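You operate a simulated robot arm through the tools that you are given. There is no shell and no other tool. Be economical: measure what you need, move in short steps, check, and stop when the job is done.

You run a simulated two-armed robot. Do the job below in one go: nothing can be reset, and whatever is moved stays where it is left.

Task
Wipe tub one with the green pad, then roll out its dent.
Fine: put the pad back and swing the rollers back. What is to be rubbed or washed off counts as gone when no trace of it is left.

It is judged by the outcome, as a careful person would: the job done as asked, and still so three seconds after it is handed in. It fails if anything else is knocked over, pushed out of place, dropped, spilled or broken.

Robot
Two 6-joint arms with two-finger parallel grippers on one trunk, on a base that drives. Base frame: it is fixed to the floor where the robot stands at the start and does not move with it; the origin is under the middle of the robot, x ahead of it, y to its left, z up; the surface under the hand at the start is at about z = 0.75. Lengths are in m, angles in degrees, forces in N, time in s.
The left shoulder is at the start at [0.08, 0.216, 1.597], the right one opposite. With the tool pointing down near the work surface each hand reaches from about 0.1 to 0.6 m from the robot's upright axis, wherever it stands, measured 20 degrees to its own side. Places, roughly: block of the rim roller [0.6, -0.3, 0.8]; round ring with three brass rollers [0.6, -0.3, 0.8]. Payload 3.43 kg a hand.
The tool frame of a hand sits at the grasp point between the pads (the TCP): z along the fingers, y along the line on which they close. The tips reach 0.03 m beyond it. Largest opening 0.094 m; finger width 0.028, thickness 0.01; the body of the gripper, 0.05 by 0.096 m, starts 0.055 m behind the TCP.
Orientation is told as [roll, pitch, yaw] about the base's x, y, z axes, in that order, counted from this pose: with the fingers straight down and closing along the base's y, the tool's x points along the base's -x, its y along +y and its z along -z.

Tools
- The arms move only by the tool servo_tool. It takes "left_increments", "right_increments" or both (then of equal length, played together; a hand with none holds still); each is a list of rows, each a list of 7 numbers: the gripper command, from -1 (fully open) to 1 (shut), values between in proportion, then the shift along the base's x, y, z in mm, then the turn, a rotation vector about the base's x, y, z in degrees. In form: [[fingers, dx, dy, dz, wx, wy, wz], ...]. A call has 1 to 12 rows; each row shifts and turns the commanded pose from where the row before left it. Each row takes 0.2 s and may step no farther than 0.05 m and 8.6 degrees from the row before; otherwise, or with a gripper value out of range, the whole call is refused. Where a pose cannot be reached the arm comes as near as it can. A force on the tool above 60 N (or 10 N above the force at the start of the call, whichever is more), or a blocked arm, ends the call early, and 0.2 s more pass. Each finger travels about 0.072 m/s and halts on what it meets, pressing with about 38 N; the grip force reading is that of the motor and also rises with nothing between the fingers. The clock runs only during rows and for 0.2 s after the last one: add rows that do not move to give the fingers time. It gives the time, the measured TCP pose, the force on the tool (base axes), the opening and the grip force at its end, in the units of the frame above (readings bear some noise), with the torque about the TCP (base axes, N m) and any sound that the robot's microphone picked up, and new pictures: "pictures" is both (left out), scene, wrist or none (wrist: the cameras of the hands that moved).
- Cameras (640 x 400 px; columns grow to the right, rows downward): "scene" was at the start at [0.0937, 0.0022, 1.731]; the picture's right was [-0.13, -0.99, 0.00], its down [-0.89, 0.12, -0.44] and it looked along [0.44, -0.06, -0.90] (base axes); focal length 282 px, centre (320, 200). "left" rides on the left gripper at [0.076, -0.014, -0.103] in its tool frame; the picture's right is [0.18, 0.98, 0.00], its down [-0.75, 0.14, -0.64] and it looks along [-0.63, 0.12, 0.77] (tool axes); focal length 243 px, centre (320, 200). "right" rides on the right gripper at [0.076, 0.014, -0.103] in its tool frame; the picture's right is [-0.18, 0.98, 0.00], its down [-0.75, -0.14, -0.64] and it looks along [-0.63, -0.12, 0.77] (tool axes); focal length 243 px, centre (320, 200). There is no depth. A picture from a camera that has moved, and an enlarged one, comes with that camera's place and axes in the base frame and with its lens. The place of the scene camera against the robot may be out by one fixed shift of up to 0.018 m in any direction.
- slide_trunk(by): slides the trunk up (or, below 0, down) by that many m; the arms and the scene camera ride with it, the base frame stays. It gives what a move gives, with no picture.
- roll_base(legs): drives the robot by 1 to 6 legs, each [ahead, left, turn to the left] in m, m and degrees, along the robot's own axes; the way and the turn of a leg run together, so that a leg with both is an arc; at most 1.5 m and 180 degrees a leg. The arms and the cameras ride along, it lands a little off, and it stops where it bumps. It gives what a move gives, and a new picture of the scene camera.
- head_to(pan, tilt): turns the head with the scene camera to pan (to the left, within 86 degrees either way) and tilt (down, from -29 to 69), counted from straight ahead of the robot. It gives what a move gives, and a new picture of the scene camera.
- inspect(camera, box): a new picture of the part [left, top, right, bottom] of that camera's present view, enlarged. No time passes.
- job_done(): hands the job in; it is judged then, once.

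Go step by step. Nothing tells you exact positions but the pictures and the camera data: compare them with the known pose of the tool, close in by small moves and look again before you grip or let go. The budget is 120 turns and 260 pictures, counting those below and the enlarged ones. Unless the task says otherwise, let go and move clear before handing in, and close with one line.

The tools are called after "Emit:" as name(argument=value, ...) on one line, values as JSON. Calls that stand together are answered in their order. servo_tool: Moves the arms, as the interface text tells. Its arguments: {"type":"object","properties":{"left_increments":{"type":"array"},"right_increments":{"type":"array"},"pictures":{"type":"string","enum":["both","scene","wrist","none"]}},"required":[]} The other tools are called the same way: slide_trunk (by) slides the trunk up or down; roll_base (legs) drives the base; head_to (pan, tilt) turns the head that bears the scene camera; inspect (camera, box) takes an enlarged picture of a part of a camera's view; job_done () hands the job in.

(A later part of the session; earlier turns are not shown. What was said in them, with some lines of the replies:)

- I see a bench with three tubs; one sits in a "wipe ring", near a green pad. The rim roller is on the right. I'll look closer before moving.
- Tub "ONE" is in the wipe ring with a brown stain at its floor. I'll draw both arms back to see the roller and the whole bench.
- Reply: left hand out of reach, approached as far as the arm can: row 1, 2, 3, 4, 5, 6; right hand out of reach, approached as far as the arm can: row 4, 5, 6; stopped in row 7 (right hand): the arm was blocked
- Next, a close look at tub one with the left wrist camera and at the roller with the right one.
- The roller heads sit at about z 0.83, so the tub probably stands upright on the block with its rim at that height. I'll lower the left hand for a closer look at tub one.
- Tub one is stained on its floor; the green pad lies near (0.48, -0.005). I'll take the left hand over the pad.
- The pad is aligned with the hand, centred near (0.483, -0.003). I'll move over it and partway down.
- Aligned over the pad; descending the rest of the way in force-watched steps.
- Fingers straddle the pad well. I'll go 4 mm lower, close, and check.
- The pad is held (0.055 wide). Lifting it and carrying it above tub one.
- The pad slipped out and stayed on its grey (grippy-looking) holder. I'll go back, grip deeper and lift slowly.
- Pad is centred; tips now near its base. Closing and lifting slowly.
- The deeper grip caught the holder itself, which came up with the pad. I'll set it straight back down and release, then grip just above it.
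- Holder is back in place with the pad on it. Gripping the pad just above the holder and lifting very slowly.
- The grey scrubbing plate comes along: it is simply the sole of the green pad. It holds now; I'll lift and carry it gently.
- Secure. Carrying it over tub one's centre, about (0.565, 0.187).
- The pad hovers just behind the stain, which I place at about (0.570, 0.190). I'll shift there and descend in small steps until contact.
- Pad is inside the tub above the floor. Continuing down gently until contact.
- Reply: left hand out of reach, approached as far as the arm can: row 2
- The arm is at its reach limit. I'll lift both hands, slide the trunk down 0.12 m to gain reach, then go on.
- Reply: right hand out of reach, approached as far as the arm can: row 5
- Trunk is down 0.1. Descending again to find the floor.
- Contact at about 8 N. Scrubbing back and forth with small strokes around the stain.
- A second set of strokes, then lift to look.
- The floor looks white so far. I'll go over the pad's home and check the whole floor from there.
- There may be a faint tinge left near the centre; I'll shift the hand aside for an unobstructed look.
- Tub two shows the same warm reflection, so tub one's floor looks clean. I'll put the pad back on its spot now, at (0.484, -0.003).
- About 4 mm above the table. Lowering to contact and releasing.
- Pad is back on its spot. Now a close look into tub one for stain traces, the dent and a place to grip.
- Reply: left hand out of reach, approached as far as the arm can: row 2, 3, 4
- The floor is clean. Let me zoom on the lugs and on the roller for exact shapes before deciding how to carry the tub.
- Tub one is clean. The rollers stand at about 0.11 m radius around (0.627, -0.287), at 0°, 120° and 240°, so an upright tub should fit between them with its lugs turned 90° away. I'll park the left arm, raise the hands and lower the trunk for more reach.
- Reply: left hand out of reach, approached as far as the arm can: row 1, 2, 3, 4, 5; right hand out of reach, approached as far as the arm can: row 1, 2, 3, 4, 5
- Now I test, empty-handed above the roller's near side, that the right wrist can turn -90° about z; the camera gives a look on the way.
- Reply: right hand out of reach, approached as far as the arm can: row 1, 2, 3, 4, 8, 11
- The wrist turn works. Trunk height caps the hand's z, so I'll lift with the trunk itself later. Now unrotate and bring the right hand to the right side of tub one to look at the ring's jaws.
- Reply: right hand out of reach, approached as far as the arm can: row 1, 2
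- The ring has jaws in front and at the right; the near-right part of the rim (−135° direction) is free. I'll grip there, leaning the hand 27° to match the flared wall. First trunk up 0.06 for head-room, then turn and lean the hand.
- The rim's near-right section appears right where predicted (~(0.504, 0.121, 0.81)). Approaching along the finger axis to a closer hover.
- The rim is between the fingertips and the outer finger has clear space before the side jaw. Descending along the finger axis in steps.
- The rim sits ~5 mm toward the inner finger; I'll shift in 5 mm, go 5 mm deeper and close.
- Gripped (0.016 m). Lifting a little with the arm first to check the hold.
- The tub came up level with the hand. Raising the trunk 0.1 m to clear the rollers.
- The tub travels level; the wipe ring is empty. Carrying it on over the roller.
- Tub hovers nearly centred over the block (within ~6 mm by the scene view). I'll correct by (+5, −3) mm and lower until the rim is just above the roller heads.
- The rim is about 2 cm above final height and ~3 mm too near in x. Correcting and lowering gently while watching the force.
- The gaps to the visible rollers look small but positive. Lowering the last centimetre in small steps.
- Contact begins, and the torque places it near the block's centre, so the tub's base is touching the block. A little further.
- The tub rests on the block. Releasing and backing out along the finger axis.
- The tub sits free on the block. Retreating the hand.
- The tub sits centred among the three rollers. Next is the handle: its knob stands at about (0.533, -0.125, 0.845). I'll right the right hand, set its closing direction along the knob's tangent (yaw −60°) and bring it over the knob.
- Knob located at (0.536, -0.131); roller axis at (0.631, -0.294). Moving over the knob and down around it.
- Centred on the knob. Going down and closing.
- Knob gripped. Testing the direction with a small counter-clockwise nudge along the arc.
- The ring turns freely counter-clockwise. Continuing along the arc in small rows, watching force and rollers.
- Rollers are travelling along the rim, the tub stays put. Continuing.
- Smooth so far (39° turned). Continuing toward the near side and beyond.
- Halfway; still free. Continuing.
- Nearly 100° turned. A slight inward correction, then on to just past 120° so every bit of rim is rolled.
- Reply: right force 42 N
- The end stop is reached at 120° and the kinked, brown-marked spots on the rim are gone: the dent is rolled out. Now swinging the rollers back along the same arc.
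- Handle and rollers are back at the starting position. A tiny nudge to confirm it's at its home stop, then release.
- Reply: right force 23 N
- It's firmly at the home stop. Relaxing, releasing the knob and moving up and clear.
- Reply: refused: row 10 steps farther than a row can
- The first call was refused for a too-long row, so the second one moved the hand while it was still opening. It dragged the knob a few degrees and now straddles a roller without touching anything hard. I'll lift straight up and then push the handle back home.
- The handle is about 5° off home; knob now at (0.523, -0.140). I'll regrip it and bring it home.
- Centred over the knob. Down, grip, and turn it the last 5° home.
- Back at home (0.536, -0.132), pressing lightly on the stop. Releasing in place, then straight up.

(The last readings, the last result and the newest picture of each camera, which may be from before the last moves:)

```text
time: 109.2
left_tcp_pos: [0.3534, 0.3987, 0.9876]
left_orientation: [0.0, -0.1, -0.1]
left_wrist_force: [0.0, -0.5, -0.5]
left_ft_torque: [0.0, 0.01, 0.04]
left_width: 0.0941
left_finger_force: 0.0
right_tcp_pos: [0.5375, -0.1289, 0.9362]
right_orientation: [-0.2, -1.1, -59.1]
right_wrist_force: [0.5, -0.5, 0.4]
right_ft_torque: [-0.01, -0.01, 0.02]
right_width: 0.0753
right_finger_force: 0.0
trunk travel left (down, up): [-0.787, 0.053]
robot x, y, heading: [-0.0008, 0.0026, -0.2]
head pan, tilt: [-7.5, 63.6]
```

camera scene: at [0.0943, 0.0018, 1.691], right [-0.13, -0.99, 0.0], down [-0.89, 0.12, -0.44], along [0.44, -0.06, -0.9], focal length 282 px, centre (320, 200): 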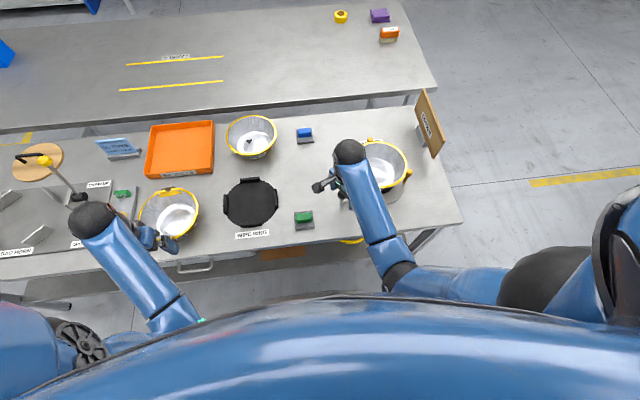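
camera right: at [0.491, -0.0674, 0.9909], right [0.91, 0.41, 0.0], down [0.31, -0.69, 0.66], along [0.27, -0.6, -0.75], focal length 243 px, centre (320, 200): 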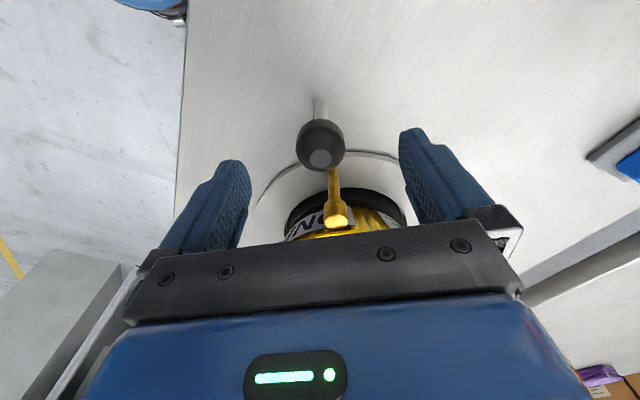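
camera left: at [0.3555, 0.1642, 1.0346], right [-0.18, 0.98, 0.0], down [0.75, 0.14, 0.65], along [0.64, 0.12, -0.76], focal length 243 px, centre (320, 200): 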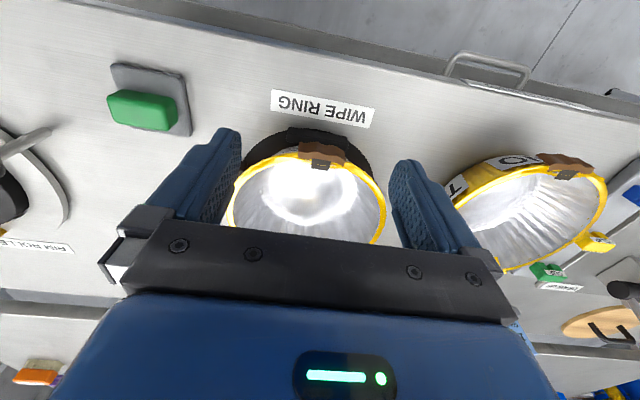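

Emit:
servo_tool(right_increments=[[-0.6, -35, 10, 0, 0, 0, 0], [-0.6, -35, 0, 0, 0, 0, 0], [-0.6, -30, -30, 0, 0, 0, 0], [-0.6, -20, -40, 0, 0, 0, 0], [-0.6, 0, -40, 0, 0, 0, 0], [-0.6, 0, -40, 0, 0, 0, 0], [-0.6, 0, 0, 0, 0, 0, 0]], pictures="scene")

Emit:
inspect(camera="scene", box=[320, 110, 430, 210])

Emit:
inspect(camera="scene", box=[350, 130, 420, 200])

```text
time: 110.8
left_tcp_pos: [0.353, 0.398, 0.9871]
left_orientation: [0.1, -0.1, 0.0]
left_wrist_force: [-0.3, 0.0, -1.2]
left_ft_torque: [-0.03, 0.03, 0.03]
left_width: 0.0939
left_finger_force: 0.1
right_tcp_pos: [0.4191, -0.2712, 0.9371]
right_orientation: [-0.2, -1.2, -59.2]
right_wrist_force: [0.2, -0.5, 0.5]
right_ft_torque: [0.0, 0.0, 0.0]
right_width: 0.075
right_finger_force: 0.1
trunk travel left (down, up): [-0.787, 0.053]
robot x, y, heading: [0.0017, -0.0035, -0.1]
head pan, tilt: [-7.5, 63.6]
camera scene: at [0.0935, 0.0022, 1.691], right [-0.13, -0.99, 0.0], down [-0.89, 0.12, -0.44], along [0.44, -0.06, -0.9], focal length 282 px, centre (320, 200)
```

scene: 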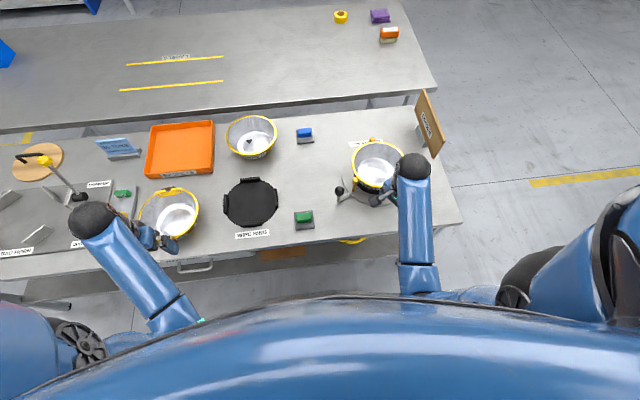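

```text
4.00 times, centred on (375, 160) of scene
camera zoom: at [0.0935, 0.0022, 1.691], right [-0.13, -0.99, 0.0], down [-0.89, 0.12, -0.44], along [0.44, -0.06, -0.9], focal length 1128 px, centre (100, 360)
```

zoom: 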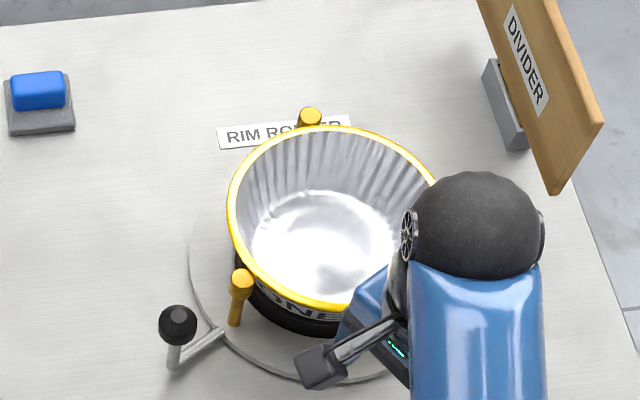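

```text
5.71 times, centred on (385, 165) of scene
camera zoom: at [0.0935, 0.0022, 1.691], right [-0.13, -0.99, 0.0], down [-0.89, 0.12, -0.44], along [0.44, -0.06, -0.9], focal length 1611 px, centre (-51, 400)
```

zoom: 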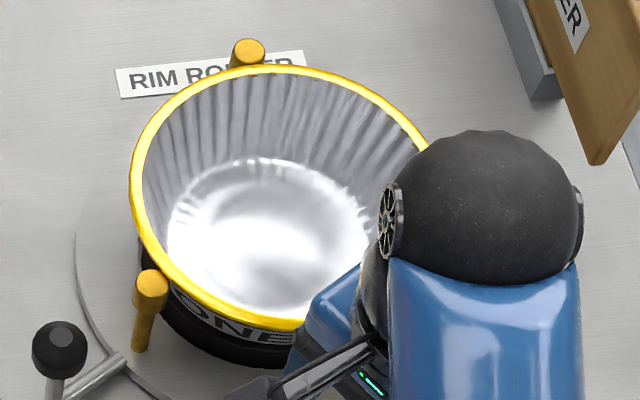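

Rollers and handle match their starting position and the rim is smooth. One last close wrist view of the tub's floor for any stain trace, while clearing the hand.

Emit:
servo_tool(right_increments=[[-0.6, 0, -5, 0, 0, 0, 8], [-0.6, 0, -5, 0, 0, 0, 8], [-0.6, 0, -5, 0, 0, 0, 8], [-0.6, 0, -5, 0, 0, 0, 8], [-0.6, 0, 0, 5, 0, 0, 8], [-0.6, 0, 0, 5, 0, 0, 8], [-0.6, 0, 0, 5, 0, 0, 8], [-0.6, 0, 0, 0, 0, 0, 0]], pictures="wrist")

Emit:
inspect(camera="right", box=[230, 80, 430, 240])

```text
time: 112.5
left_tcp_pos: [0.3531, 0.3986, 0.9867]
left_orientation: [0.1, 0.0, 0.0]
left_wrist_force: [0.3, -1.4, -0.2]
left_ft_torque: [0.0, -0.02, -0.01]
left_width: 0.0939
left_finger_force: 0.2
right_tcp_pos: [0.4174, -0.2912, 0.9512]
right_orientation: [-0.1, -1.2, -3.1]
right_wrist_force: [0.4, -0.1, -0.4]
right_ft_torque: [0.05, -0.01, -0.01]
right_width: 0.0751
right_finger_force: 0.1
trunk travel left (down, up): [-0.787, 0.053]
robot x, y, heading: [0.0004, 0.0042, 0.0]
head pan, tilt: [-7.5, 63.6]
camera right: at [0.3413, -0.2722, 1.0524], right [0.24, 0.97, 0.0], down [0.73, -0.18, 0.66], along [0.64, -0.16, -0.75], focal length 243 px, centre (320, 200)
```

right: 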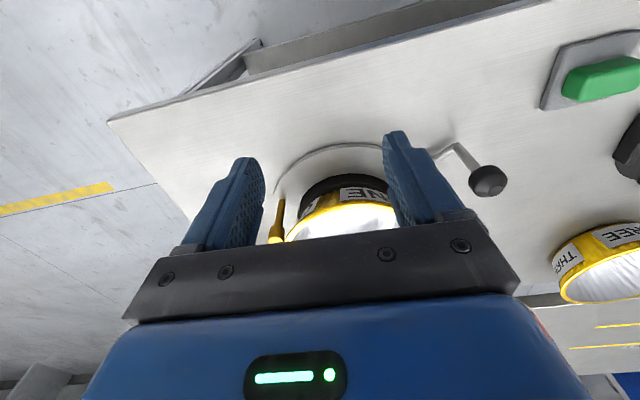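

```text
2.50 times, centred on (330, 160) of right
camera zoom: at [0.3413, -0.2722, 1.0524], right [0.24, 0.97, 0.0], down [0.73, -0.18, 0.66], along [0.64, -0.16, -0.75], focal length 606 px, centre (295, 300)
```

zoom: 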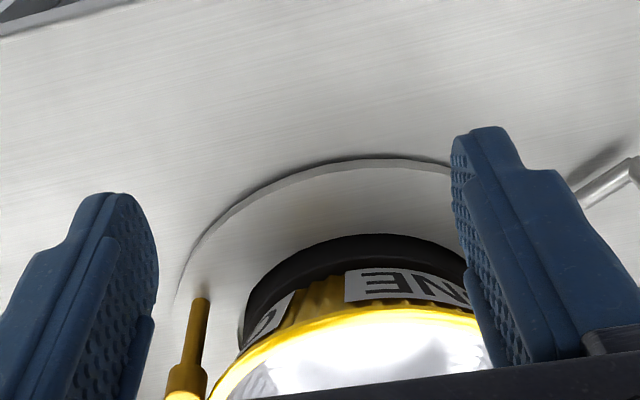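

The tub's floor looks clean from every view, the rim is smooth, and the pad and rollers are back. Both hands are clear, so I'm handing in.

Emit:
job_done()

```text
The job is handed in.
```

Tub one is wiped clean and its dent is rolled out. The green pad is back on its spot and the rollers are swung back to their home stop. I left the tub on the roller block, since you didn't ask for it to be moved back.
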